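You operate a simulated robot arm through the tools that you are given. There is no shell and no other tool. Be economical: measure what you need, move in short steps, check, and stop when the job is done.

You are at the controls of a simulated two-armed robot. One attempt, no reset.

TASK
Pick up the red thermometer with one hand, pass it to the other hand and put it on the low shelf of the near work stand. Set down upright: red thermometer.

Only the result counts: the job must be done as asked and must still hold three seconds after the hand-in. Knocking over, shifting, dropping, spilling or breaking anything else fails it.

THE ROBOT
Two 7-joint arms with two-finger parallel grippers on one trunk, on a base that drives. Base frame: it is fixed to the floor where the robot stands at the start and does not move with it; the origin is under the middle of the robot, x ahead of it, y to its left, z up. Readings come in m, rad, newtons and seconds.
The left shoulder is at the start at [0.095, 0.101, 0.85], the right one opposite. With the tool pointing down near the work surface each hand reaches from about 0.3 to 0.58 m from the robot's upright axis, wherever it stands, measured 20 degrees to its own side. Places, roughly: low shelf of the near work stand (42x17 cm) [0.5, -0.34, 0.4]. Payload 2.4 kg a hand.
The tool frame of a hand sits at the grasp point between the pads (the TCP): z along the fingers, y along the line on which they close. The tips reach 0.024 m beyond it. Largest opening 0.068 m; finger width 0.017, thickness 0.01; the body of the gripper, 0.04 by 0.07 m, starts 0.041 m behind the TCP.
Orientation is that of the tool frame in the base frame, as a unit quaternion [x, y, z, w]. With the fingers straight down and closing along the base's y, the tool's x points along the base's -x, its y along +y and its z along -z.

THE INTERFACE
- The arms move only by the tool servo_tool. It takes "left_series", "right_series" or both (then of equal length, played together; a hand with none holds still); each is a list that holds one entry, the list of rows, each a list of 7 numbers: the shift along the base's x, y, z in m, then the turn, a rotation vector about the base's x, y, z in rad, then the opening, from 0 (shut) to 1 (fully open). In form: [[[dx, dy, dz, ax, ay, az, fingers], ...]]. A call has 1 to 12 rows; each row is the pose to reach, as a shift and turn from the pose commanded when the call began. Rows are played at 5 a second. More than 0.05 m and 0.15 rad between two rows, or a gripper value outside its range, and nothing of the call is played. A pose out of reach is approached as far as the arm can. The call stops where the force on the tool passes 40 N (or 10 N more than at its start, if that is more) or the arm is blocked; 0.2 s more then pass. Each finger travels about 0.072 m/s and halts on what it meets, pressing with about 22 N; the grip force reading is that of the motor and also rises with nothing between the fingers. The clock runs only during rows and for 0.2 s after the last one: add rows that repeat a pose to give the fingers time. The reply holds the time, the measured pose of the TCP, the force on the tool along the base axes, the opening and the grip force, in the units named above and with some noise, with the torque about the TCP (base axes, N m) and any sound that the robot's microphone picked up.
- Cameras (640 x 400 px; columns grow to the right, rows downward): "scene" is now at [0.1914, -0.0309, 0.9989]; the picture's right is [-0.36, -0.93, 0.00], its down [-0.60, 0.23, -0.76] and it looks along [0.71, -0.27, -0.65] (base axes); focal length 214 px, centre (320, 200). "left" rides on the left gripper at [0.084, -0.011, -0.075] in its tool frame; the picture's right is [0.13, 0.99, 0.00], its down [-0.60, 0.08, -0.79] and it looks along [-0.79, 0.10, 0.61] (tool axes); focal length 251 px, centre (320, 200). "right" rides on the right gripper at [0.084, 0.011, -0.075] in its tool frame; the picture's right is [-0.13, 0.99, 0.00], its down [-0.60, -0.08, -0.79] and it looks along [-0.79, -0.10, 0.61] (tool axes); focal length 251 px, centre (320, 200). There is no depth. A picture from a camera that has moved, and an enlarged one, comes with that camera's place and axes in the base frame and with its lens.
- camera(camera): a new picture of that camera. The clock stands still meanwhile.
- slide_trunk(by): slides the trunk up (or, below 0, down) by that many m; the arms and the scene camera ride with it, the base frame stays. It gives what a move gives, with no picture.
- drive_base(legs): drives the robot by 1 to 6 legs, each [ahead, left, turn to the left] in m, m and rad, along the robot's own axes; the way and the turn of a leg run together, so that a leg with both is an arc; at most 1.5 m and 3.142 rad a leg. The arms and the cameras ride along, it lands a little off, and it stops where it bumps. It gives what a move gives.
- pan_tilt(pan, tilt): turns the head with the scene camera to pan (to the left, within 1.501 rad either way) and tilt (down, from -0.506 to 1.204), counted from straight ahead of the robot. It gives what a move gives.
- inspect(camera, box): a new picture of the part [left, top, right, bottom] of that camera's present view, enlarged. The clock stands still meanwhile.
- close_job(): hands the job in; it is judged then, once.

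Work in short steps. Places have to be worked out from the pictures, the camera data and where the tool is seen: move nearer, look again, correct. Check each grasp and each placing, and mend what went wrong. You have 120 turns and 88 pictures in all, those below and enlarged ones among them. Open the grippers and draw the arms clear of the work before you hand the job in, unless the task says otherwise; then end with one line.

The tools are called after ">>>" as a command line: name --argument value ..., lists and objects as JSON in quotes. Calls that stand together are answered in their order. servo_tool: Moves the arms, as the interface text tells. Its arguments: {"type":"object","properties":{"left_series":{"type":"array","items":{"type":"array","items":{"type":"array","items":{"type":"number"}}}},"right_series":{"type":"array","items":{"type":"array","items":{"type":"array","items":{"type":"number"}}}}},"required":[]} The other tools are called the same way: slide_trunk (by) slides the trunk up or down; drive_base (legs) drives the base; pan_tilt (pan, tilt) turns the head that bears the scene camera; camera (camera) takes a picture; inspect (camera, box) takes an enlarged picture of a part of a camera's view; close_job () hands the job in.

At the start:

```text
time: 0.0
left_tcp_pos: [0.372, 0.0668, 0.8408]
left_tool_rot: [0.001, 1.0, 0.0, 0.0]
left_force: [0.0, -1.1, -0.3]
left_moment: [-0.02, -0.01, -0.01]
left_opening: 0.0681
left_grip_force: 0.0
right_tcp_pos: [0.3449, -0.2785, 0.8942]
right_tool_rot: [0.0, 1.0, 0.0, 0.001]
right_force: [-0.6, 0.2, 0.8]
right_moment: [0.01, 0.02, 0.01]
right_opening: 0.0681
right_grip_force: 0.0
trunk travel left (down, up): [-0.068, 0.781]
robot x, y, heading: [0.0037, 0.0012, 0.002]
head pan, tilt: [-0.367, 0.702]
```

scene: 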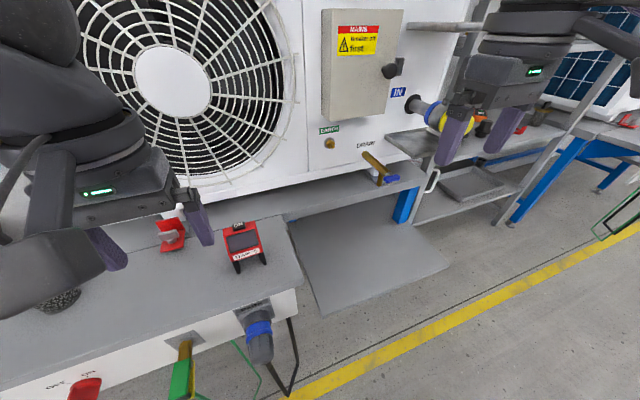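
right: 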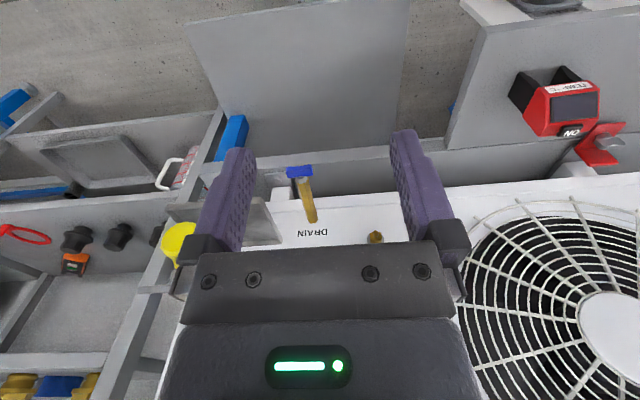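
left: 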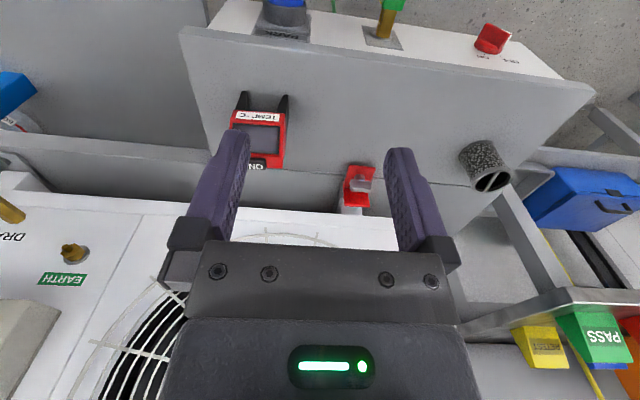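

I'll look at the thermometer enlarged from both views before planning (rough triangulation: about [0.46, 0.01, 0.70]).

>>> inspect --camera "scene" --box '[140, 180, 300, 280]'

>>> inspect --camera "left" --box '[180, 70, 420, 220]'

>>> inspect --camera "scene" --box '[250, 140, 490, 290]'

```text
4.00 times, centred on (220, 230) of scene
camera zoom: at [0.1914, -0.0309, 0.9989], right [-0.36, -0.93, 0.0], down [-0.6, 0.23, -0.76], along [0.71, -0.27, -0.65], focal length 858 px, centre (720, 80)
```

zoom: 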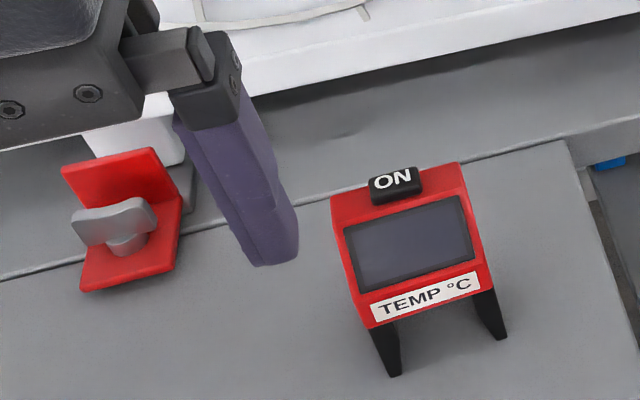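

```text
2.67 times, centred on (300, 145) of left
camera zoom: at [0.287, 0.0559, 0.9157], right [-0.13, 0.99, 0.0], down [0.6, 0.08, 0.79], along [0.79, 0.1, -0.61], focal length 670 px, centre (373, 347)
```

zoom: 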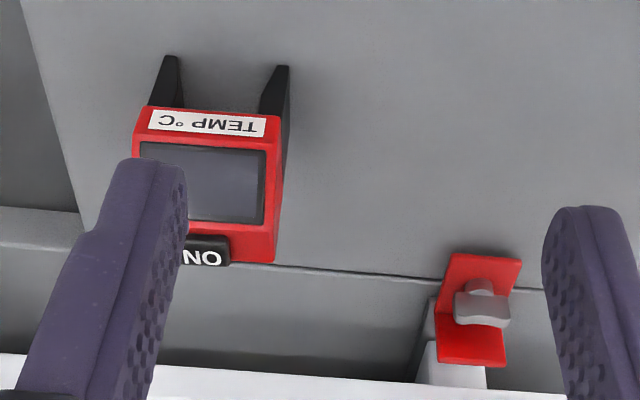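

```text
2.67 times, centred on (370, 215) of scene
camera zoom: at [0.1914, -0.0309, 0.9989], right [-0.36, -0.93, 0.0], down [-0.6, 0.23, -0.76], along [0.71, -0.27, -0.65], focal length 572 px, centre (187, 160)
```

zoom: 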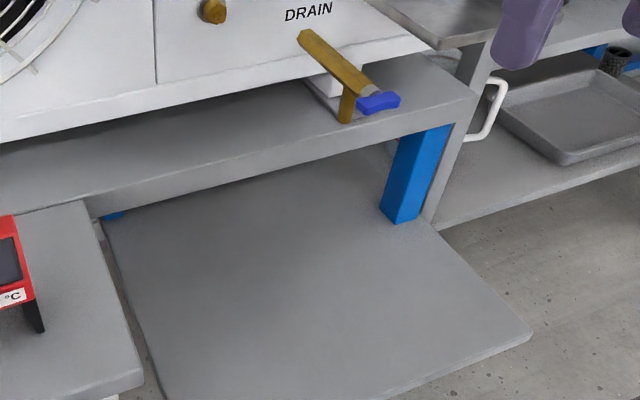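

The thermometer stands on two black legs on the near table, face toward the robot. I'll draw the left hand back and to the right for an unobstructed look.

>>> servo_tool --left_series '[[[-0.02, -0.025, 0, 0, 0, 0, 1], [-0.04, -0.05, -0.01, 0, 0, 0, 1], [-0.04, -0.07, -0.02, 0, 0, 0, 1], [-0.04, -0.07, -0.02, 0, 0, 0, 1]]]'

>>> camera --camera "left"

>>> pan_tilt --pan 0.0 --tilt 0.75

>>> camera --camera "scene"

```text
time: 1.0
left_tcp_pos: [0.3292, -0.0036, 0.8214]
left_tool_rot: [0.0, 1.0, 0.001, 0.001]
left_force: [-0.4, 0.6, 0.4]
left_moment: [-0.01, 0.04, 0.0]
left_opening: 0.068
left_grip_force: 0.1
right_tcp_pos: [0.344, -0.2778, 0.8935]
right_tool_rot: [0.001, 1.0, 0.0, 0.001]
right_force: [0.0, -0.5, 0.0]
right_moment: [0.0, 0.0, -0.02]
right_opening: 0.0679
right_grip_force: 0.2
trunk travel left (down, up): [-0.068, 0.781]
robot x, y, heading: [-0.0006, -0.0022, 0.002]
head pan, tilt: [-0.367, 0.702]
```

```text
81 pictures are left
camera left: at [0.2465, -0.0145, 0.8959], right [-0.13, 0.99, 0.0], down [0.6, 0.08, 0.79], along [0.79, 0.1, -0.61], focal length 251 px, centre (320, 200)
```

left: 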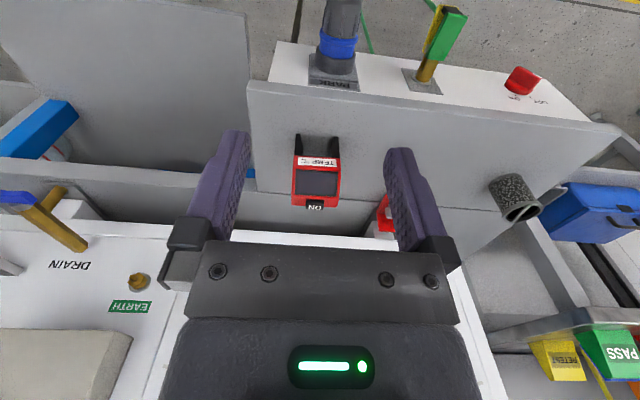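

```text
time: 1.8
left_tcp_pos: [0.3291, -0.0029, 0.8199]
left_tool_rot: [0.0, 1.0, 0.0, 0.0]
left_force: [-0.1, -0.4, 0.7]
left_moment: [0.0, -0.02, 0.02]
left_opening: 0.0679
left_grip_force: 0.1
right_tcp_pos: [0.3441, -0.2783, 0.8938]
right_tool_rot: [0.0, 1.0, 0.0, 0.0]
right_force: [-0.5, 0.3, 0.7]
right_moment: [-0.03, 0.02, 0.02]
right_opening: 0.068
right_grip_force: 0.0
trunk travel left (down, up): [-0.068, 0.781]
robot x, y, heading: [-0.0009, 0.0019, 0.001]
head pan, tilt: [0.0, 0.75]
```

```text
80 pictures are left
camera scene: at [0.195, -0.0006, 0.9949], right [0.0, -1.0, 0.0], down [-0.68, 0.0, -0.73], along [0.73, 0.0, -0.68], focal length 214 px, centre (320, 200)
```

scene: 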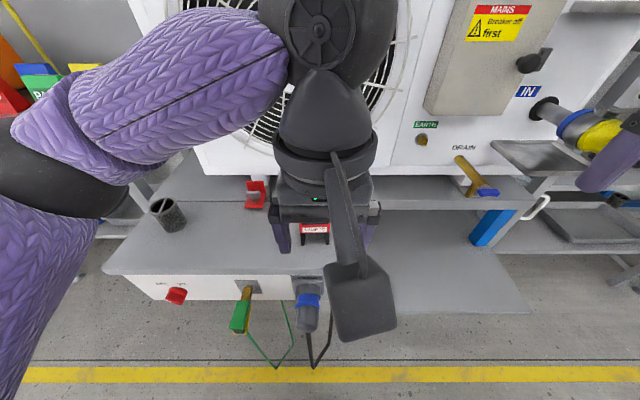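

Table top works out near z≈0.63, thermometer feet at y≈-0.014 and 0.034, front x≈0.46. I'll yaw the right hand 90° to look at it from the side, which I also need to plan the hand-over.

>>> servo_tool --right_series '[[[0.01, 0.01, 0, 0, 0, 0.143, 1], [0.02, 0.02, 0, 0, 0, 0.286, 1], [0.03, 0.03, -0.01, 0, 0, 0.429, 1], [0.04, 0.04, -0.02, 0, 0, 0.571, 1], [0.05, 0.05, -0.03, 0, 0, 0.714, 1], [0.06, 0.06, -0.04, 0, 0, 0.857, 1], [0.07, 0.07, -0.05, 0, 0, 1.0, 1], [0.08, 0.08, -0.06, 0, 0, 1.143, 1], [0.09, 0.09, -0.07, 0, 0, 1.286, 1], [0.1, 0.1, -0.08, 0, 0, 1.428, 1], [0.11, 0.11, -0.09, 0, 0, 1.571, 1], [0.11, 0.11, -0.09, 0, 0, 1.571, 1]]]'

>>> camera --camera "right"

>>> inspect --camera "left" --box '[260, 110, 404, 200]'

```text
time: 4.4
left_tcp_pos: [0.3298, -0.0025, 0.8219]
left_tool_rot: [0.0, 1.0, 0.003, -0.002]
left_force: [-0.2, 24.7, 0.1]
left_moment: [-1.22, 0.03, -0.2]
left_opening: 0.0478
left_grip_force: 0.1
right_tcp_pos: [0.3064, -0.0795, 0.7933]
right_tool_rot: [-0.705, 0.709, -0.003, -0.001]
right_force: [0.3, -24.9, -0.9]
right_moment: [1.84, -0.03, -0.35]
right_opening: 0.0676
right_grip_force: 0.1
right hand out of reach, approached as far as the arm can: row 5, 6, 7, 8, 9, 10, 11, 12
trunk travel left (down, up): [-0.068, 0.781]
robot x, y, heading: [-0.0016, 0.0008, 0.004]
head pan, tilt: [0.0, 0.75]
stopped in row 12 (left hand): the force on the tool passed its limit at 41 N (the readings are from after the stop); the commanded pose is now the measured one
```

```text
79 pictures are left
camera right: at [0.2955, -0.1626, 0.87], right [-0.99, 0.14, 0.0], down [0.08, 0.61, 0.79], along [0.11, 0.78, -0.61], focal length 251 px, centre (320, 200)
```

right: 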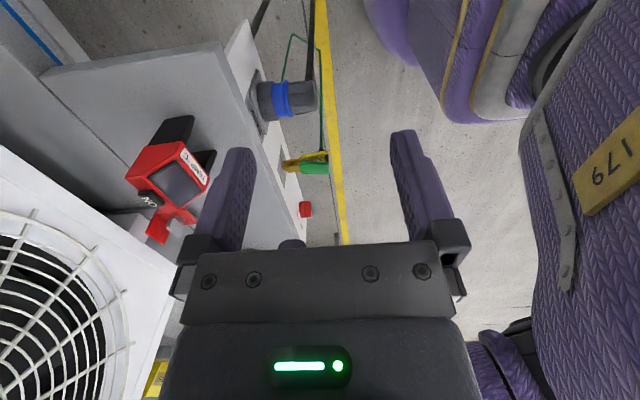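

```text
4.44 times, centred on (332, 155) of left
camera zoom: at [0.2464, -0.0127, 0.896], right [-0.13, 0.99, 0.01], down [0.61, 0.07, 0.79], along [0.79, 0.11, -0.61], focal length 1118 px, centre (267, 400)
```

zoom: 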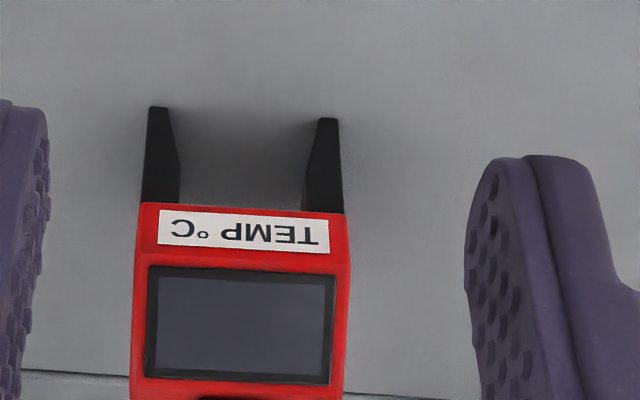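

The hands touched lightly; I back the right hand off to the right, and see what position it reaches in that yaw.

>>> servo_tool --right_series '[[[0, -0.04, 0, 0, 0, 0, 1], [0, -0.08, 0, 0, 0, 0, 1], [0.01, -0.12, 0, 0, 0, 0, 1], [0.03, -0.12, 0, 0, 0, 0, 1], [0.06, -0.12, 0, 0, 0, 0, 1], [0.1, -0.12, 0, 0, 0, 0, 1], [0.14, -0.12, 0, 0, 0, 0, 1], [0.14, -0.12, 0, 0, 0, 0, 1]]]'

>>> camera --camera "right"

```text
time: 6.2
left_tcp_pos: [0.3297, -0.0038, 0.8206]
left_tool_rot: [0.001, 1.0, 0.002, -0.002]
left_force: [0.2, 0.8, 0.5]
left_moment: [-0.03, -0.03, 0.01]
left_opening: 0.0679
left_grip_force: 0.1
right_tcp_pos: [0.2973, -0.0962, 0.7879]
right_tool_rot: [-0.704, 0.71, -0.002, 0.0]
right_force: [0.3, 0.4, -0.7]
right_moment: [-0.05, -0.01, 0.02]
right_opening: 0.0679
right_grip_force: 0.1
right hand out of reach, approached as far as the arm can: row 1, 2, 3, 4, 5, 6, 7, 8
trunk travel left (down, up): [-0.068, 0.781]
robot x, y, heading: [-0.0016, 0.0014, -0.004]
head pan, tilt: [0.0, 0.75]
```

```text
77 pictures are left
camera right: at [0.2856, -0.1796, 0.8648], right [-0.99, 0.14, 0.0], down [0.08, 0.61, 0.79], along [0.11, 0.78, -0.61], focal length 251 px, centre (320, 200)
```

right: 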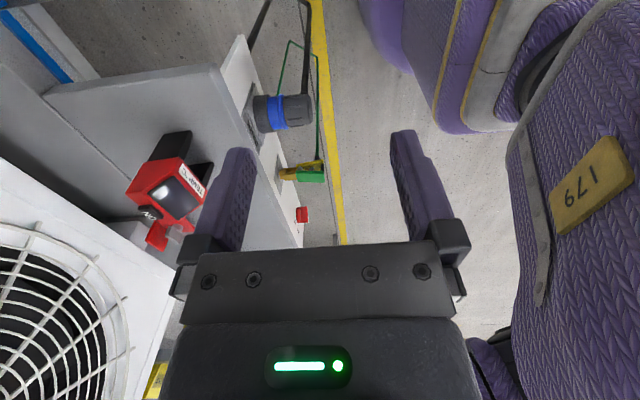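

The wrist yaw is at its limit in that pose, so I turn back by ~1 rad and then move forward/right.

>>> servo_tool --right_series '[[[0, -0.01, 0, 0, 0, -0.14, 1], [0, -0.02, 0, 0, 0, -0.28, 1], [0, -0.03, 0, 0, 0, -0.42, 1], [0, -0.05, 0, 0, 0, -0.56, 1], [0, -0.08, 0, 0, 0, -0.7, 1], [0.02, -0.1, 0, 0, 0, -0.84, 1], [0.05, -0.1, 0, 0, 0, -0.9, 1], [0.08, -0.1, 0, 0, 0, -0.9, 1], [0.11, -0.1, 0, 0, 0, -0.9, 1], [0.12, -0.1, 0, 0, 0, -0.9, 1]]]'

>>> camera --camera "right"

```text
time: 8.4
left_tcp_pos: [0.3287, -0.0024, 0.8209]
left_tool_rot: [0.002, 1.0, 0.003, -0.002]
left_force: [1.0, 0.6, -0.2]
left_moment: [-0.01, -0.06, 0.04]
left_opening: 0.0682
left_grip_force: 0.1
right_tcp_pos: [0.4185, -0.1987, 0.7869]
right_tool_rot: [-0.326, 0.945, -0.002, -0.001]
right_force: [-0.5, -0.2, 0.3]
right_moment: [0.0, 0.04, 0.01]
right_opening: 0.068
right_grip_force: 0.2
trunk travel left (down, up): [-0.068, 0.781]
robot x, y, heading: [0.0027, -0.0012, -0.001]
head pan, tilt: [0.0, 0.75]
```

```text
76 pictures are left
camera right: at [0.3458, -0.2405, 0.8619], right [-0.51, 0.86, 0.0], down [0.52, 0.31, 0.79], along [0.68, 0.4, -0.61], focal length 251 px, centre (320, 200)
```

right: 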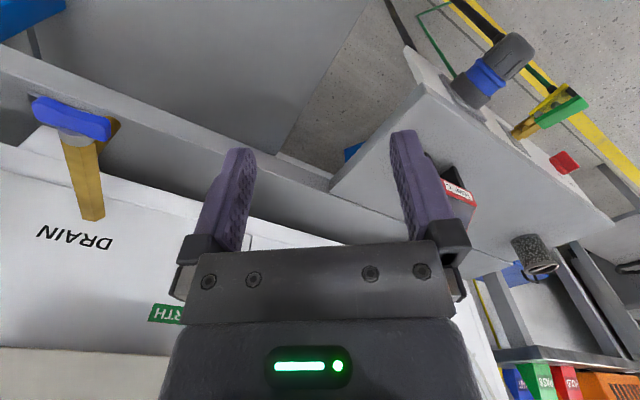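

I'll shift the left hand left out of the way and bring the right camera to where it sees the thermometer obliquely from its right.

>>> servo_tool --left_series '[[[0, 0.04, 0, 0, 0, 0, 1], [0, 0.08, 0, 0, 0, 0, 1], [0, 0.12, 0, 0, 0, 0, 1], [0, 0.16, 0, 0, 0, 0, 1], [0, 0.16, 0, 0, 0, 0, 1]]]' --right_series '[[[0, 0.0, 0, 0, 0, 0, 1], [0, 0.0, 0, 0, 0, 0, 1], [-0.03, 0.04, 0, 0, 0, 0, 1], [-0.06, 0.08, -0.02, 0, 0, 0.05, 1], [-0.06, 0.09, -0.04, 0, 0, 0.1, 1]]]'

>>> camera --camera "right"

>>> camera --camera "scene"

```text
refused: row 4 steps farther than a row can; nothing moved
```

```text
75 pictures are left
camera right: at [0.3458, -0.2405, 0.8619], right [-0.51, 0.86, 0.0], down [0.52, 0.31, 0.79], along [0.68, 0.4, -0.61], focal length 251 px, centre (320, 200)
```

right: 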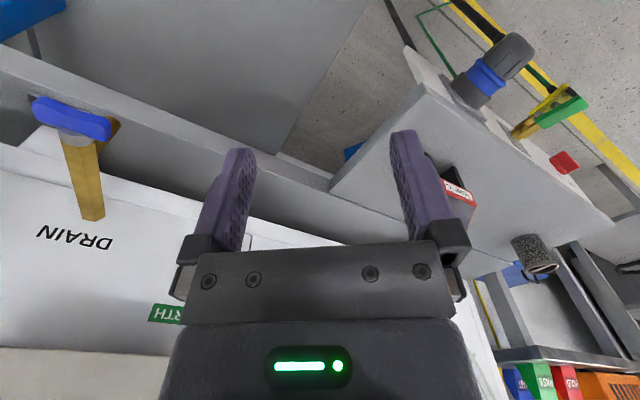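

```text
74 pictures are left
camera scene: at [0.1951, -0.0005, 0.9949], right [0.0, -1.0, 0.0], down [-0.68, 0.0, -0.73], along [0.73, 0.0, -0.68], focal length 214 px, centre (320, 200)
```

scene: 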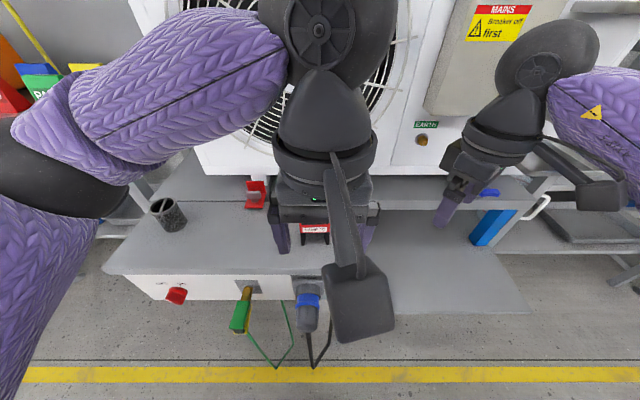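

Refused for a step too long; I replay it with smaller steps.

>>> servo_tool --left_series '[[[0, 0.04, 0, 0, 0, 0, 1], [0, 0.08, 0, 0, 0, 0, 1], [0, 0.12, 0, 0, 0, 0, 1], [0, 0.16, 0, 0, 0, 0, 1], [0, 0.16, 0, 0, 0, 0, 1], [0, 0.16, 0, 0, 0, 0, 1]]]' --right_series '[[[0, 0.0, 0, 0, 0, 0, 1], [0, 0.0, 0, 0, 0, 0, 1], [-0.02, 0.03, 0, 0, 0, 0, 1], [-0.04, 0.06, -0.02, 0, 0, 0.05, 1], [-0.06, 0.09, -0.04, 0, 0, 0.1, 1], [-0.06, 0.09, -0.04, 0, 0, 0.1, 1]]]'

>>> camera --camera "right"

>>> camera --camera "scene"

```text
time: 9.8
left_tcp_pos: [0.3299, 0.1581, 0.8191]
left_tool_rot: [0.001, 1.0, 0.002, -0.001]
left_force: [0.0, 0.6, -0.3]
left_moment: [-0.03, 0.05, 0.01]
left_opening: 0.0681
left_grip_force: 0.2
right_tcp_pos: [0.3577, -0.1073, 0.7464]
right_tool_rot: [-0.374, 0.927, -0.001, -0.001]
right_force: [-0.1, 0.4, 0.0]
right_moment: [0.02, 0.02, -0.01]
right_opening: 0.0682
right_grip_force: 0.0
trunk travel left (down, up): [-0.068, 0.781]
robot x, y, heading: [0.0017, 0.0038, 0.001]
head pan, tilt: [0.0, 0.75]
```

```text
73 pictures are left
camera right: at [0.2898, -0.1577, 0.8224], right [-0.59, 0.8, 0.0], down [0.49, 0.36, 0.79], along [0.64, 0.47, -0.61], focal length 251 px, centre (320, 200)
```

right: 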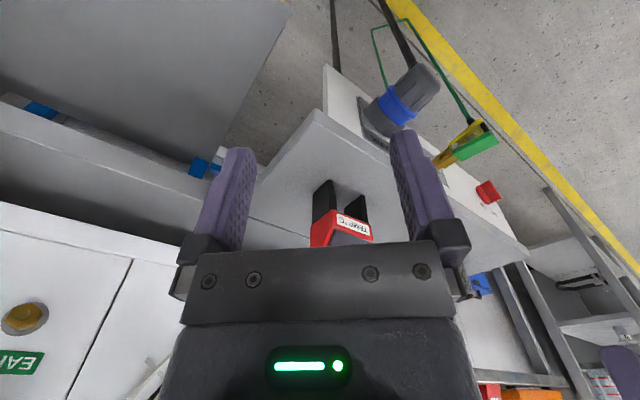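

```text
72 pictures are left
camera scene: at [0.1951, -0.0004, 0.9949], right [0.0, -1.0, 0.0], down [-0.68, 0.0, -0.73], along [0.73, 0.0, -0.68], focal length 214 px, centre (320, 200)
```

scene: 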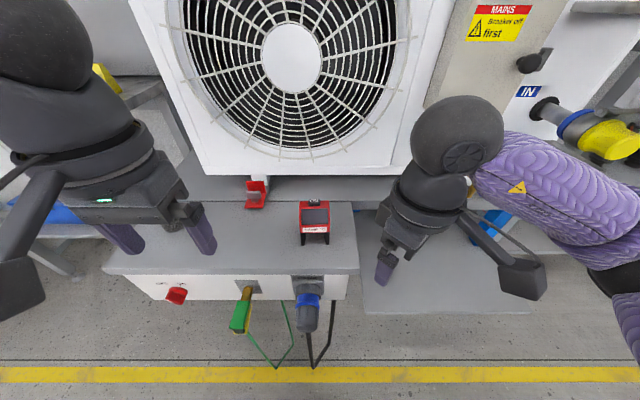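

Clear scene view now. Zoom the thermometer in scene, and raise the right hand so its camera sees the whole side.

>>> inspect --camera "scene" --box '[266, 180, 362, 260]'

>>> servo_tool --right_series '[[[-0.02, -0.02, 0.03, 0, 0, 0.1, 1], [-0.03, -0.03, 0.05, 0, 0, 0.2, 1], [-0.03, -0.03, 0.05, 0, 0, 0.2, 1]]]'

>>> inspect --camera "right" --box '[220, 120, 412, 240]'

```text
5.00 times, centred on (314, 220) of scene
camera zoom: at [0.1951, -0.0004, 0.9949], right [0.0, -1.0, 0.0], down [-0.68, 0.0, -0.73], along [0.73, 0.0, -0.68], focal length 1072 px, centre (350, 100)
```

zoom: 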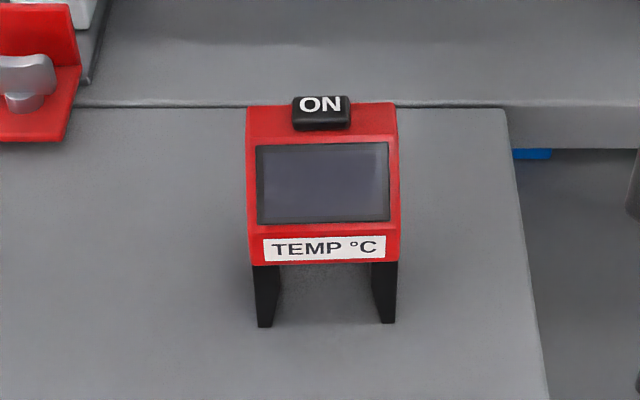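

```text
time: 10.6
left_tcp_pos: [0.3291, 0.1568, 0.8201]
left_tool_rot: [0.002, 1.0, 0.002, -0.002]
left_force: [0.6, -0.8, 0.7]
left_moment: [-0.01, 0.01, 0.02]
left_opening: 0.0677
left_grip_force: 0.0
right_tcp_pos: [0.3268, -0.1379, 0.7973]
right_tool_rot: [-0.465, 0.886, -0.001, -0.001]
right_force: [0.4, -0.2, -0.3]
right_moment: [0.02, -0.01, -0.02]
right_opening: 0.068
right_grip_force: 0.0
trunk travel left (down, up): [-0.068, 0.781]
robot x, y, heading: [0.0022, 0.0017, 0.0]
head pan, tilt: [0.0, 0.75]
```

```text
3.33 times, centred on (316, 180) of right
camera zoom: at [0.2706, -0.2, 0.8733], right [-0.74, 0.67, 0.0], down [0.41, 0.45, 0.79], along [0.53, 0.59, -0.61], focal length 838 px, centre (333, 267)
```

zoom: 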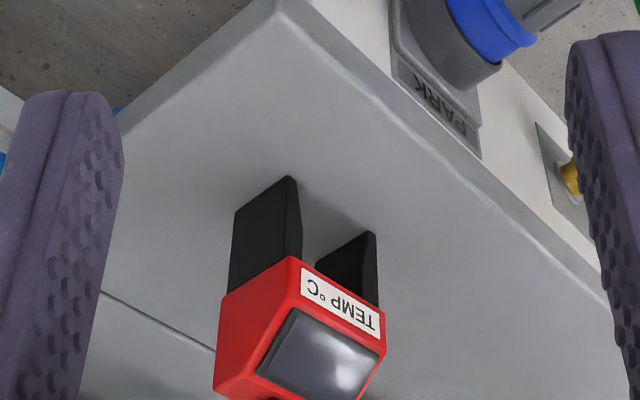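

Measured: thermometer is about 0.058 wide (y −0.020…0.038), x 0.455–0.495, z 0.628–0.714 with flat sides; two leg plates at ±y. Plan: left hand grips the upper sides from above, leaning its wrist away (~25°); right hand later grips the leg sides from the front (~55°). I move the left hand over it and return the right hand aside.

>>> servo_tool --left_series '[[[0.02, -0.02, 0.01, 0, 0.06, 0, 1], [0.04, -0.04, 0.01, 0, 0.12, 0, 1], [0.06, -0.06, 0.01, 0, 0.18, 0, 1], [0.085, -0.085, 0.0, 0, 0.25, 0, 1], [0.11, -0.11, -0.01, 0, 0.32, 0, 1], [0.13, -0.13, -0.02, 0, 0.38, 0, 1], [0.146, -0.148, -0.02, 0, 0.44, 0, 1], [0.146, -0.148, -0.02, 0, 0.44, 0, 1]]]' --right_series '[[[0, -0.03, 0.01, 0, 0, -0.14, 1], [0, -0.06, 0.02, 0, 0, -0.28, 1], [0.0, -0.09, 0.03, 0, 0, -0.42, 1], [0.0, -0.12, 0.04, 0, 0, -0.56, 1], [0.0, -0.14, 0.05, 0, 0, -0.7, 1], [0.01, -0.15, 0.06, 0, 0, -0.84, 1], [0.02, -0.15, 0.07, 0, 0, -0.97, 1], [0.02, -0.15, 0.07, 0, 0, -0.97, 1]]]'

>>> camera --camera "scene"

>>> camera --camera "left"

```text
time: 12.4
left_tcp_pos: [0.447, 0.0141, 0.8041]
left_tool_rot: [0.004, 0.976, 0.003, -0.216]
left_force: [0.1, 0.5, 0.2]
left_moment: [0.0, -0.01, -0.01]
left_opening: 0.0683
left_grip_force: 0.1
left hand out of reach, approached as far as the arm can: row 7, 8
right_tcp_pos: [0.3463, -0.289, 0.8655]
right_tool_rot: [0.004, 1.0, -0.001, -0.002]
right_force: [0.0, -0.6, 0.4]
right_moment: [-0.03, 0.0, 0.04]
right_opening: 0.068
right_grip_force: 0.1
trunk travel left (down, up): [-0.068, 0.781]
robot x, y, heading: [0.0021, 0.0018, 0.001]
head pan, tilt: [0.0, 0.75]
```

```text
69 pictures are left
camera scene: at [0.1951, -0.0004, 0.9948], right [0.0, -1.0, 0.0], down [-0.68, 0.0, -0.73], along [0.73, 0.0, -0.68], focal length 214 px, centre (320, 200)
```

scene: 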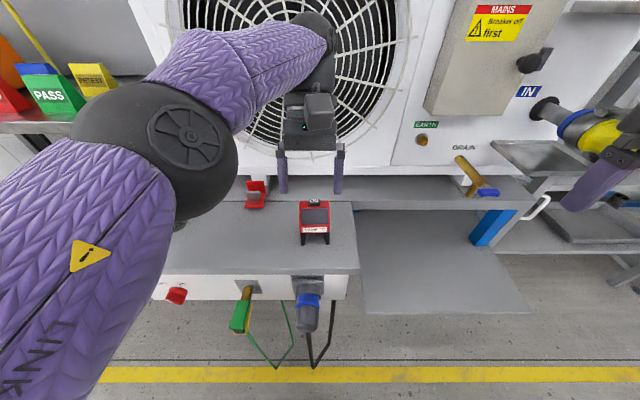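

```text
68 pictures are left
camera left: at [0.4045, 0.003, 0.907], right [-0.11, 0.99, 0.06], down [0.88, 0.07, 0.46], along [0.46, 0.1, -0.88], focal length 251 px, centre (320, 200)
```

left: 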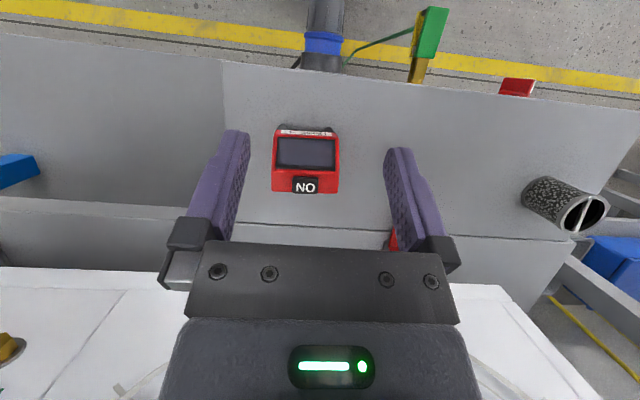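

Left is at full reach with the lean (x=0.447). I drive the base 5 cm ahead and then re-read the poses.

>>> drive_base --legs '[[0.05, 0, 0]]'

>>> camera --camera "left"

```text
time: 13.3
left_tcp_pos: [0.4982, 0.0132, 0.8031]
left_tool_rot: [0.003, 0.976, 0.003, -0.217]
left_force: [-0.3, 0.0, 0.0]
left_moment: [0.01, 0.0, 0.0]
left_opening: 0.0679
left_grip_force: 0.1
right_tcp_pos: [0.397, -0.2889, 0.866]
right_tool_rot: [0.003, 1.0, -0.001, -0.002]
right_force: [0.5, 0.2, 0.2]
right_moment: [0.02, -0.01, -0.01]
right_opening: 0.068
right_grip_force: 0.2
trunk travel left (down, up): [-0.068, 0.781]
robot x, y, heading: [0.0492, 0.0015, 0.001]
head pan, tilt: [0.0, 0.75]
```

```text
67 pictures are left
camera left: at [0.4549, 0.0031, 0.907], right [-0.11, 0.99, 0.06], down [0.88, 0.07, 0.46], along [0.46, 0.1, -0.88], focal length 251 px, centre (320, 200)
```

left: 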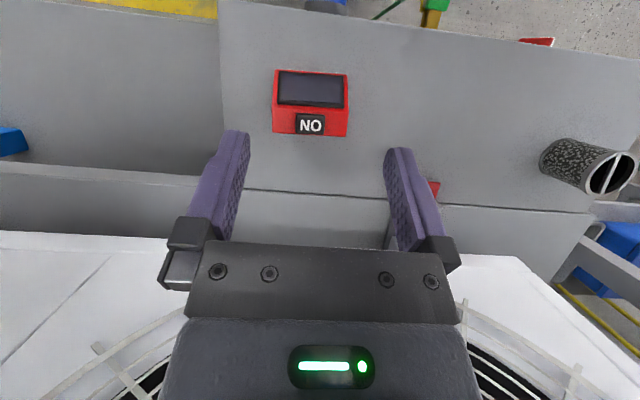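

The lean held. Thermometer centre y≈0.0105, back top edge x≈0.498. I go to a pre-grasp just above along the tool axis and look.

>>> servo_tool --left_series '[[[0.005, -0.002, -0.024, 0, 0, 0, 1], [0.01, -0.003, -0.047, 0, 0, 0, 1], [0.01, -0.003, -0.047, 0, 0, 0, 1]]]'

>>> camera --camera "left"

>>> inspect --camera "scene" --box '[240, 140, 400, 240]'

```text
time: 14.2
left_tcp_pos: [0.508, 0.0115, 0.7561]
left_tool_rot: [0.003, 0.976, 0.003, -0.217]
left_force: [-0.2, 0.0, -0.7]
left_moment: [-0.01, 0.0, 0.02]
left_opening: 0.0682
left_grip_force: 0.0
right_tcp_pos: [0.3975, -0.2882, 0.8667]
right_tool_rot: [0.002, 1.0, -0.001, -0.001]
right_force: [0.7, -0.4, -1.0]
right_moment: [-0.01, -0.01, 0.05]
right_opening: 0.068
right_grip_force: 0.1
trunk travel left (down, up): [-0.068, 0.781]
robot x, y, heading: [0.047, 0.0003, -0.001]
head pan, tilt: [0.0, 0.75]
```

```text
66 pictures are left
camera left: at [0.4647, 0.0004, 0.859], right [-0.11, 0.99, 0.06], down [0.88, 0.07, 0.46], along [0.45, 0.1, -0.88], focal length 251 px, centre (320, 200)
```

left: 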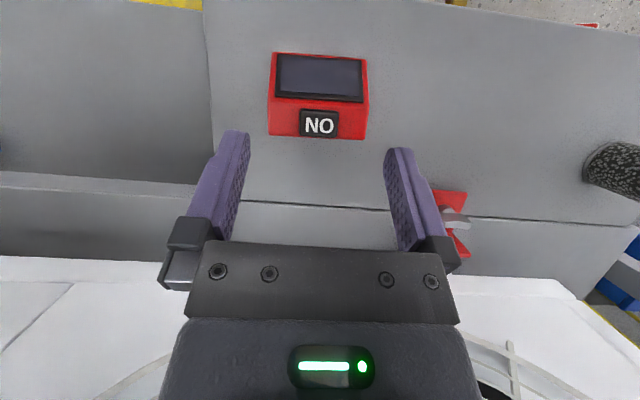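

```text
4.00 times, centred on (320, 190) of scene
camera zoom: at [0.2455, -0.0005, 0.9949], right [0.0, -1.0, 0.0], down [-0.68, 0.0, -0.73], along [0.73, 0.0, -0.68], focal length 858 px, centre (320, 240)
```

zoom: 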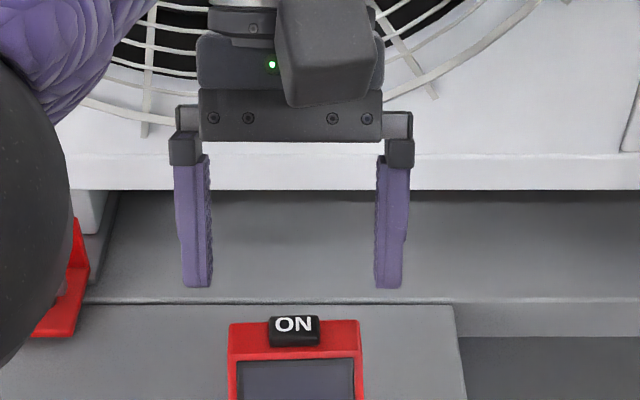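

Aligned to within a millimetre in y. I descend along the tool axis onto the body, fingers still open.

>>> servo_tool --left_series '[[[-0.007, -0.001, -0.015, 0, 0, 0, 1], [-0.014, -0.001, -0.03, 0, 0, 0, 1], [-0.021, -0.001, -0.045, 0, 0, 0, 1], [-0.028, -0.001, -0.059, 0, 0, 0, 1], [-0.028, -0.001, -0.059, 0, 0, 0, 1]]]'

>>> inspect --camera "scene" --box '[240, 150, 400, 250]'

>>> camera --camera "left"

```text
time: 15.3
left_tcp_pos: [0.4808, 0.01, 0.6975]
left_tool_rot: [0.003, 0.976, 0.004, -0.217]
left_force: [0.1, -0.1, 1.1]
left_moment: [-0.02, 0.02, 0.01]
left_opening: 0.0679
left_grip_force: 0.0
right_tcp_pos: [0.3974, -0.2874, 0.8664]
right_tool_rot: [0.003, 1.0, -0.001, -0.002]
right_force: [-1.3, -1.3, -0.3]
right_moment: [-0.02, 0.02, 0.02]
right_opening: 0.0679
right_grip_force: 0.0
trunk travel left (down, up): [-0.068, 0.781]
robot x, y, heading: [0.0492, -0.0006, 0.005]
head pan, tilt: [0.0, 0.75]
```

```text
4.00 times, centred on (320, 200) of scene
camera zoom: at [0.2454, -0.0005, 0.9949], right [0.0, -1.0, 0.0], down [-0.68, 0.0, -0.73], along [0.73, 0.0, -0.68], focal length 858 px, centre (320, 200)
```

zoom: 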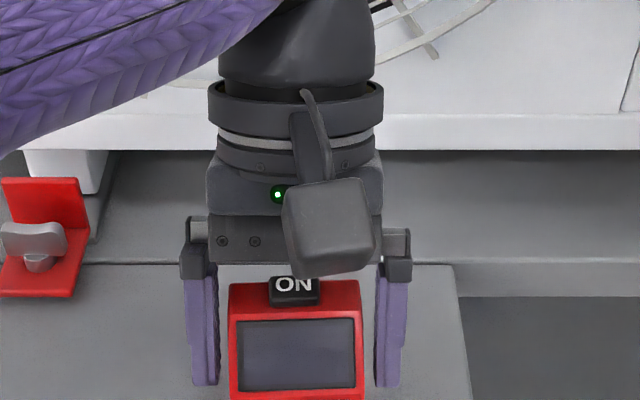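

```text
63 pictures are left
camera left: at [0.4362, -0.0006, 0.8007], right [-0.11, 0.99, 0.06], down [0.88, 0.07, 0.46], along [0.46, 0.1, -0.88], focal length 251 px, centre (320, 200)
```

left: 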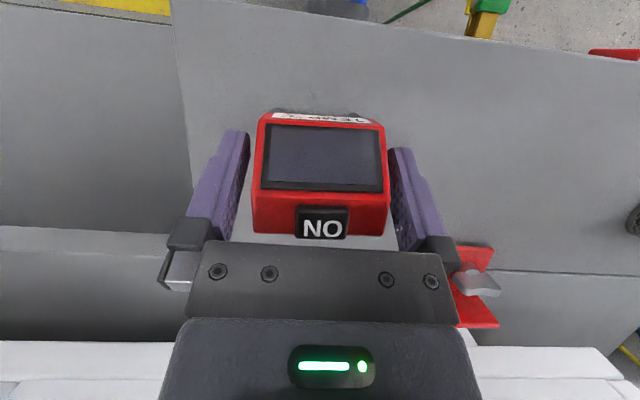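

Fingers straddle the body evenly. Close.

>>> servo_tool --left_series '[[[0, 0, 0, 0, 0, 0, 0.6], [0, 0, 0, 0, 0, 0, 0.3], [0, 0, 0, 0, 0, 0, 0.3], [0, 0, 0, 0, 0, 0, 0.3]]]'

>>> camera --camera "left"

```text
time: 16.4
left_tcp_pos: [0.4797, 0.0104, 0.6979]
left_tool_rot: [0.003, 0.976, 0.004, -0.216]
left_force: [0.5, -1.0, 2.4]
left_moment: [-0.12, 0.03, 0.04]
left_opening: 0.058
left_grip_force: 22.0
right_tcp_pos: [0.3982, -0.2878, 0.8651]
right_tool_rot: [0.003, 1.0, -0.001, -0.001]
right_force: [0.1, -0.3, -0.7]
right_moment: [0.01, 0.03, 0.01]
right_opening: 0.0681
right_grip_force: 0.2
trunk travel left (down, up): [-0.068, 0.781]
robot x, y, heading: [0.0561, -0.0021, -0.0]
head pan, tilt: [0.0, 0.75]
```

```text
62 pictures are left
camera left: at [0.4362, -0.0007, 0.8009], right [-0.11, 0.99, 0.06], down [0.88, 0.07, 0.46], along [0.46, 0.1, -0.88], focal length 251 px, centre (320, 200)
```

left: 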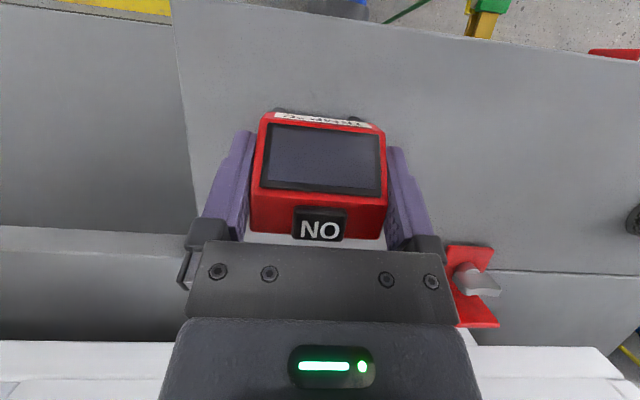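

Held at 0.058 m with 22 N. Lift straight up 14 cm.

>>> servo_tool --left_series '[[[0, 0, 0.015, 0, 0, 0, 0.3], [0, 0, 0.045, 0, 0, 0, 0.3], [0, 0, 0.08, 0, 0, 0, 0.3], [-0.02, 0, 0.11, 0, 0, 0, 0.3], [-0.04, 0, 0.14, 0, 0, 0, 0.3], [-0.04, 0, 0.14, 0, 0, 0, 0.3]]]'

>>> camera --camera "scene"

```text
time: 17.8
left_tcp_pos: [0.4394, 0.0098, 0.839]
left_tool_rot: [0.003, 0.976, 0.002, -0.217]
left_force: [0.2, -0.5, -2.5]
left_moment: [-0.01, 0.01, 0.02]
left_opening: 0.0578
left_grip_force: 22.1
right_tcp_pos: [0.3966, -0.2871, 0.8677]
right_tool_rot: [0.003, 1.0, -0.001, -0.002]
right_force: [0.5, -0.2, 0.3]
right_moment: [-0.02, -0.02, 0.03]
right_opening: 0.0679
right_grip_force: 0.1
trunk travel left (down, up): [-0.068, 0.781]
robot x, y, heading: [0.0504, -0.0001, -0.004]
head pan, tilt: [0.0, 0.75]
```

```text
61 pictures are left
camera scene: at [0.2455, -0.0005, 0.9948], right [0.0, -1.0, 0.0], down [-0.68, 0.0, -0.73], along [0.73, 0.0, -0.68], focal length 214 px, centre (320, 200)
```

scene: 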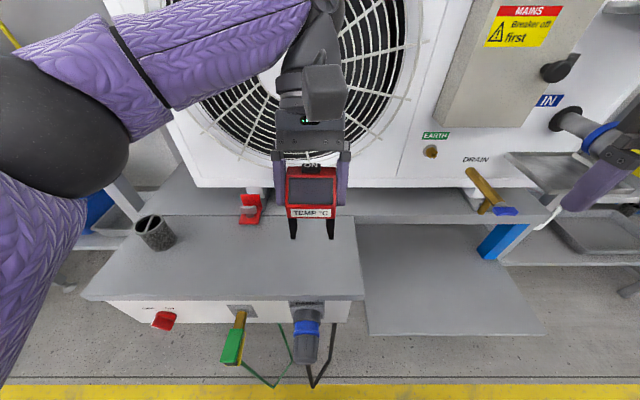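

Lifted cleanly. Now I pitch the right hand ~55° (fingers forward-down) and yaw the left with the thermometer 0.6 rad so its front faces the right arm.

>>> servo_tool --left_series '[[[0.01, 0, -0.0, 0, 0, 0.1, 0.3], [0.02, 0, -0.01, 0, 0, 0.2, 0.3], [0.03, 0, -0.01, 0, 0, 0.3, 0.3], [0.04, 0, -0.02, 0, 0, 0.4, 0.3], [0.045, 0, -0.02, 0, 0, 0.5, 0.3], [0.05, 0, -0.02, 0, 0, 0.6, 0.3], [0.05, 0, -0.02, 0, 0, 0.6, 0.3], [0.05, 0, -0.02, 0, 0, 0.6, 0.3]]]' --right_series '[[[0, 0, 0, 0, -0.137, 0, 1], [0, 0, -0.01, 0, -0.274, 0, 1], [0, 0, -0.02, 0, -0.411, 0, 1], [0, 0, -0.03, 0, -0.548, 0, 1], [0, 0, -0.04, 0, -0.685, 0, 1], [0, 0, -0.05, 0, -0.822, 0, 1], [0, 0, -0.06, 0, -0.96, 0, 1], [0, 0, -0.06, 0, -0.96, 0, 1]]]'

>>> camera --camera "scene"

>>> camera --camera "right"

```text
time: 19.6
left_tcp_pos: [0.4908, 0.0096, 0.8186]
left_tool_rot: [-0.286, 0.933, -0.061, -0.208]
left_force: [-1.0, 0.9, -2.1]
left_moment: [-0.03, -0.01, -0.01]
left_opening: 0.0578
left_grip_force: 22.2
right_tcp_pos: [0.4062, -0.2988, 0.8106]
right_tool_rot: [0.002, 0.887, 0.001, 0.461]
right_force: [0.0, 0.3, 0.0]
right_moment: [0.03, 0.0, 0.05]
right_opening: 0.0679
right_grip_force: 0.1
right hand out of reach, approached as far as the arm can: row 7, 8
trunk travel left (down, up): [-0.068, 0.781]
robot x, y, heading: [0.0514, 0.0016, 0.002]
head pan, tilt: [0.0, 0.75]
```

```text
60 pictures are left
camera scene: at [0.2455, -0.0005, 0.9949], right [0.0, -1.0, 0.0], down [-0.68, 0.0, -0.73], along [0.73, 0.0, -0.68], focal length 214 px, centre (320, 200)
```

scene: 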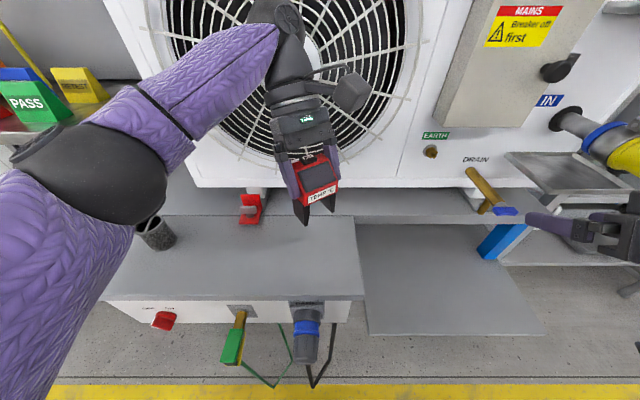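

```text
59 pictures are left
camera right: at [0.2975, -0.2865, 0.7856], right [0.08, 0.99, 0.11], down [-0.3, -0.08, 0.95], along [0.95, -0.11, 0.29], focal length 251 px, centre (320, 200)
```

right: 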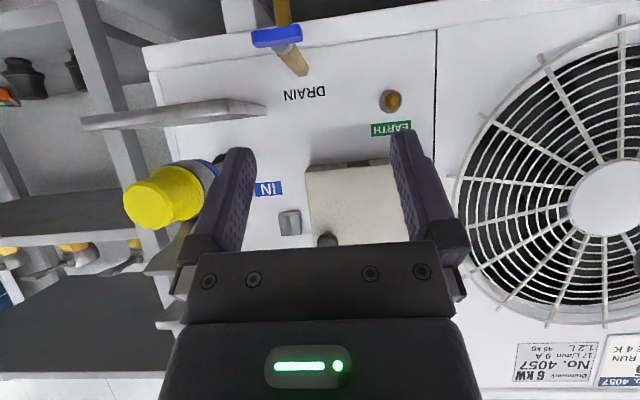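

Right got the pitch but is folded tight; left is fine. I yaw the right hand 0.6 while moving it forward, and raise/advance the left slightly to give room.

>>> servo_tool --left_series '[[[0.005, 0, 0.01, 0, 0, 0, 0.3], [0.01, 0, 0.02, 0, 0, 0, 0.3], [0.02, 0, 0.03, 0, 0, 0, 0.3], [0.02, 0, 0.04, 0, 0, 0, 0.3], [0.02, 0, 0.04, 0, 0, 0, 0.3], [0.02, 0, 0.04, 0, 0, 0, 0.3]]]' --right_series '[[[0.01, 0.01, -0.01, 0, 0, 0.12, 1], [0.02, 0.03, -0.02, 0, 0, 0.24, 1], [0.03, 0.05, -0.03, 0, 0, 0.36, 1], [0.04, 0.07, -0.04, 0, 0, 0.48, 1], [0.05, 0.09, -0.05, 0, 0, 0.6, 1], [0.05, 0.09, -0.05, 0, 0, 0.6, 1]]]'

>>> camera --camera "right"

>>> camera --camera "scene"

```text
time: 20.9
left_tcp_pos: [0.5078, 0.0115, 0.85]
left_tool_rot: [-0.286, 0.933, -0.062, -0.208]
left_force: [0.0, 0.8, -1.8]
left_moment: [0.0, 0.0, -0.02]
left_opening: 0.058
left_grip_force: 22.3
left hand out of reach, approached as far as the arm can: row 3, 4, 5, 6
right_tcp_pos: [0.4567, -0.2075, 0.7601]
right_tool_rot: [-0.26, 0.848, 0.137, 0.441]
right_force: [-0.2, 0.5, -0.2]
right_moment: [0.02, -0.02, -0.04]
right_opening: 0.0682
right_grip_force: 0.0
trunk travel left (down, up): [-0.068, 0.781]
robot x, y, heading: [0.0514, -0.0006, 0.002]
head pan, tilt: [0.0, 0.75]
```

```text
58 pictures are left
camera right: at [0.36, -0.2597, 0.7352], right [-0.5, 0.86, 0.11], down [-0.2, -0.24, 0.95], along [0.84, 0.45, 0.29], focal length 251 px, centre (320, 200)
```

right: 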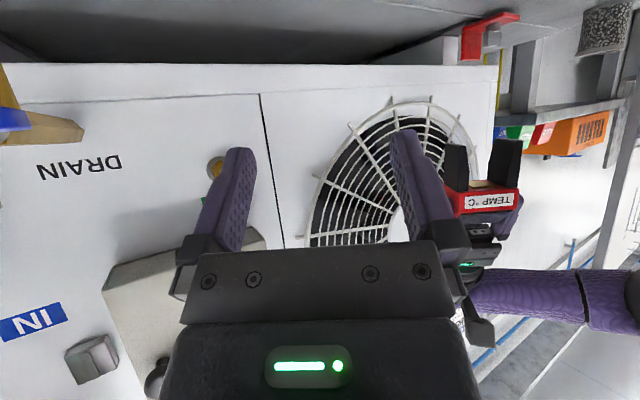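

```text
57 pictures are left
camera scene: at [0.2456, -0.0005, 0.9948], right [0.0, -1.0, 0.0], down [-0.68, 0.0, -0.73], along [0.73, 0.0, -0.68], focal length 214 px, centre (320, 200)
```

scene: 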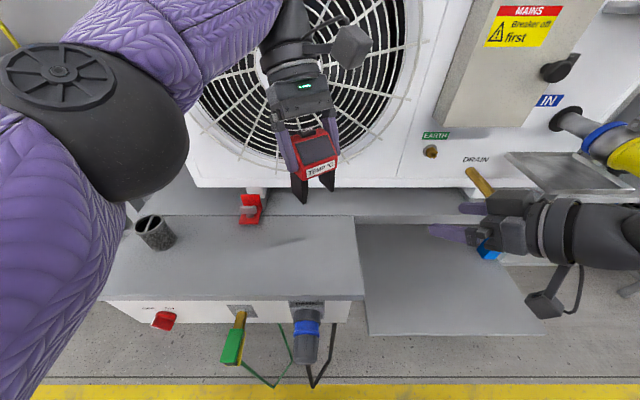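

Both tool frames are aligned (closing axes parallel). Hand-over target for right TCP ≈ [0.498, 0.005, 0.802]; I go first to a pre-point below and in front of the legs and check.

>>> servo_tool --right_series '[[[0, 0.04, -0.01, 0, 0, 0, 1], [0, 0.08, -0.018, 0, 0, 0, 1], [0, 0.12, -0.018, 0, 0, 0, 1], [0, 0.155, -0.018, 0, 0, 0, 1], [0, 0.184, -0.018, 0, 0, 0, 1], [0, 0.184, -0.018, 0, 0, 0, 1]]]'

>>> camera --camera "right"

>>> camera --camera "scene"

```text
time: 22.4
left_tcp_pos: [0.5077, 0.0124, 0.8493]
left_tool_rot: [-0.286, 0.934, -0.061, -0.207]
left_force: [0.8, 0.6, -2.1]
left_moment: [-0.02, 0.02, -0.03]
left_opening: 0.0579
left_grip_force: 22.0
right_tcp_pos: [0.4566, -0.0242, 0.7425]
right_tool_rot: [-0.259, 0.849, 0.136, 0.44]
right_force: [-0.3, -0.2, 0.4]
right_moment: [-0.01, 0.0, -0.01]
right_opening: 0.0678
right_grip_force: 0.2
trunk travel left (down, up): [-0.068, 0.781]
robot x, y, heading: [0.0478, 0.0003, -0.001]
head pan, tilt: [0.0, 0.75]
```

```text
56 pictures are left
camera right: at [0.3605, -0.0762, 0.7174], right [-0.49, 0.86, 0.11], down [-0.2, -0.24, 0.95], along [0.85, 0.45, 0.29], focal length 251 px, centre (320, 200)
```

right: 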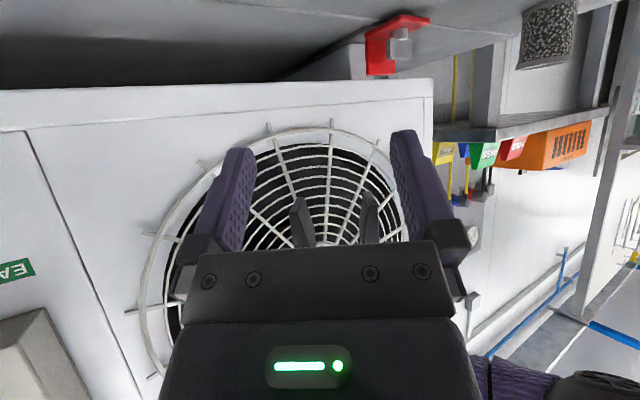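

```text
55 pictures are left
camera scene: at [0.2456, -0.0004, 0.9948], right [0.0, -1.0, 0.0], down [-0.68, 0.0, -0.73], along [0.73, 0.0, -0.68], focal length 214 px, centre (320, 200)
```

scene: 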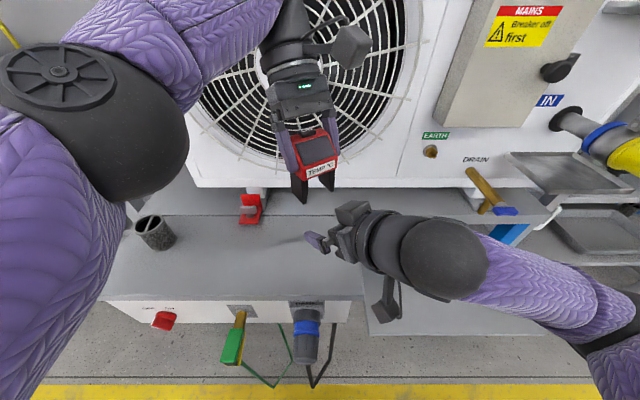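

Legs appear at the predicted pixels (u≈335 vs 334 predicted), so lateral alignment is right. Move in diagonally along the symmetric plane.

>>> servo_tool --right_series '[[[0.008, 0.0055, 0.012, 0, 0, 0, 1], [0.016, 0.011, 0.024, 0, 0, 0, 1], [0.024, 0.0165, 0.036, 0, 0, 0, 1], [0.032, 0.022, 0.048, 0, 0, 0, 1], [0.041, 0.0285, 0.059, 0, 0, 0, 1], [0.041, 0.0285, 0.059, 0, 0, 0, 1]]]'

>>> camera --camera "right"

>>> inspect --camera "scene" --box '[240, 90, 400, 240]'

>>> camera --camera "left"

```text
time: 23.8
left_tcp_pos: [0.5072, 0.0113, 0.8498]
left_tool_rot: [-0.285, 0.933, -0.062, -0.209]
left_force: [-0.7, 0.8, -2.6]
left_moment: [0.01, 0.02, -0.03]
left_opening: 0.0578
left_grip_force: 21.6
right_tcp_pos: [0.4985, 0.0041, 0.8022]
right_tool_rot: [-0.26, 0.849, 0.137, 0.44]
right_force: [0.4, -0.2, -0.1]
right_moment: [-0.01, 0.0, 0.02]
right_opening: 0.0677
right_grip_force: 0.1
trunk travel left (down, up): [-0.068, 0.781]
robot x, y, heading: [0.0521, 0.0023, -0.003]
head pan, tilt: [0.0, 0.75]
```

```text
54 pictures are left
camera right: at [0.4013, -0.048, 0.7769], right [-0.49, 0.86, 0.11], down [-0.2, -0.24, 0.95], along [0.85, 0.45, 0.29], focal length 251 px, centre (320, 200)
```

right: 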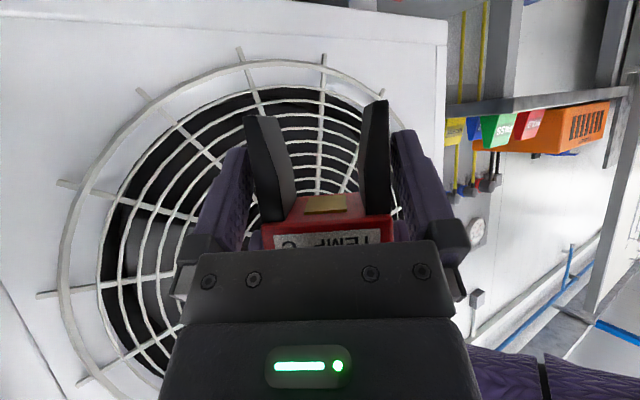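

```text
2.67 times, centred on (320, 165) of scene
camera zoom: at [0.2456, -0.0004, 0.9948], right [0.0, -1.0, 0.0], down [-0.68, 0.0, -0.73], along [0.73, 0.0, -0.68], focal length 572 px, centre (320, 293)
```

zoom: 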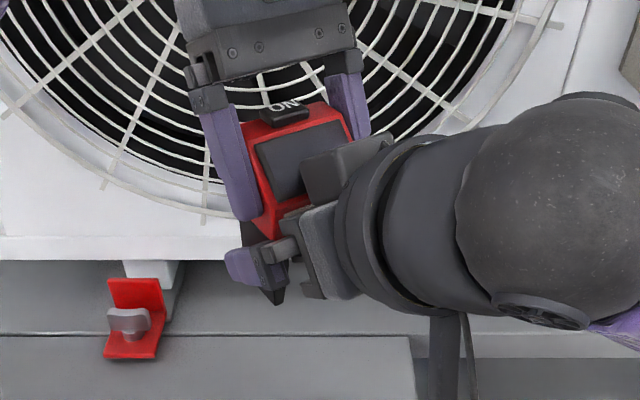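

```text
52 pictures are left
camera left: at [0.4779, -0.0224, 0.9528], right [-0.65, 0.76, 0.06], down [0.69, 0.56, 0.46], along [0.32, 0.34, -0.88], focal length 251 px, centre (320, 200)
```

left: 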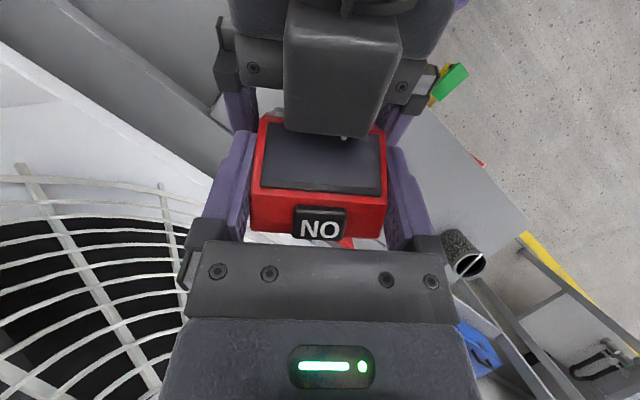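

Right fingers straddle the legs with no contact force. Close the right gripper while left holds.

>>> servo_tool --right_series '[[[0, 0, 0, 0, 0, 0, 0.7], [0, 0, 0, 0, 0, 0, 0.4], [0, 0, 0, 0, 0, 0, 0.3], [0, 0, 0, 0, 0, 0, 0.3]]]'

>>> camera --camera "right"

```text
time: 24.8
left_tcp_pos: [0.5083, 0.0108, 0.8494]
left_tool_rot: [-0.286, 0.933, -0.062, -0.208]
left_force: [7.7, -13.2, -3.0]
left_moment: [-0.19, -0.01, 0.29]
left_opening: 0.0579
left_grip_force: 22.1
right_tcp_pos: [0.4987, 0.004, 0.802]
right_tool_rot: [-0.26, 0.848, 0.137, 0.441]
right_force: [-7.7, 13.1, 1.7]
right_moment: [-0.47, -0.35, -0.09]
right_opening: 0.058
right_grip_force: 21.4
trunk travel left (down, up): [-0.068, 0.781]
robot x, y, heading: [0.0523, -0.0004, 0.004]
head pan, tilt: [0.0, 0.75]
```

```text
51 pictures are left
camera right: at [0.401, -0.0478, 0.7768], right [-0.5, 0.86, 0.11], down [-0.2, -0.24, 0.95], along [0.84, 0.45, 0.29], focal length 251 px, centre (320, 200)
```

right: 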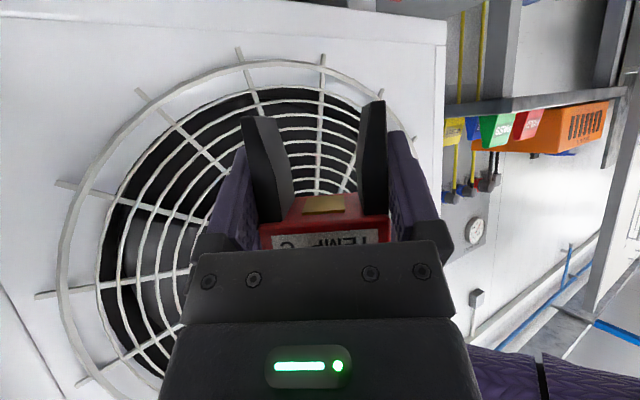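

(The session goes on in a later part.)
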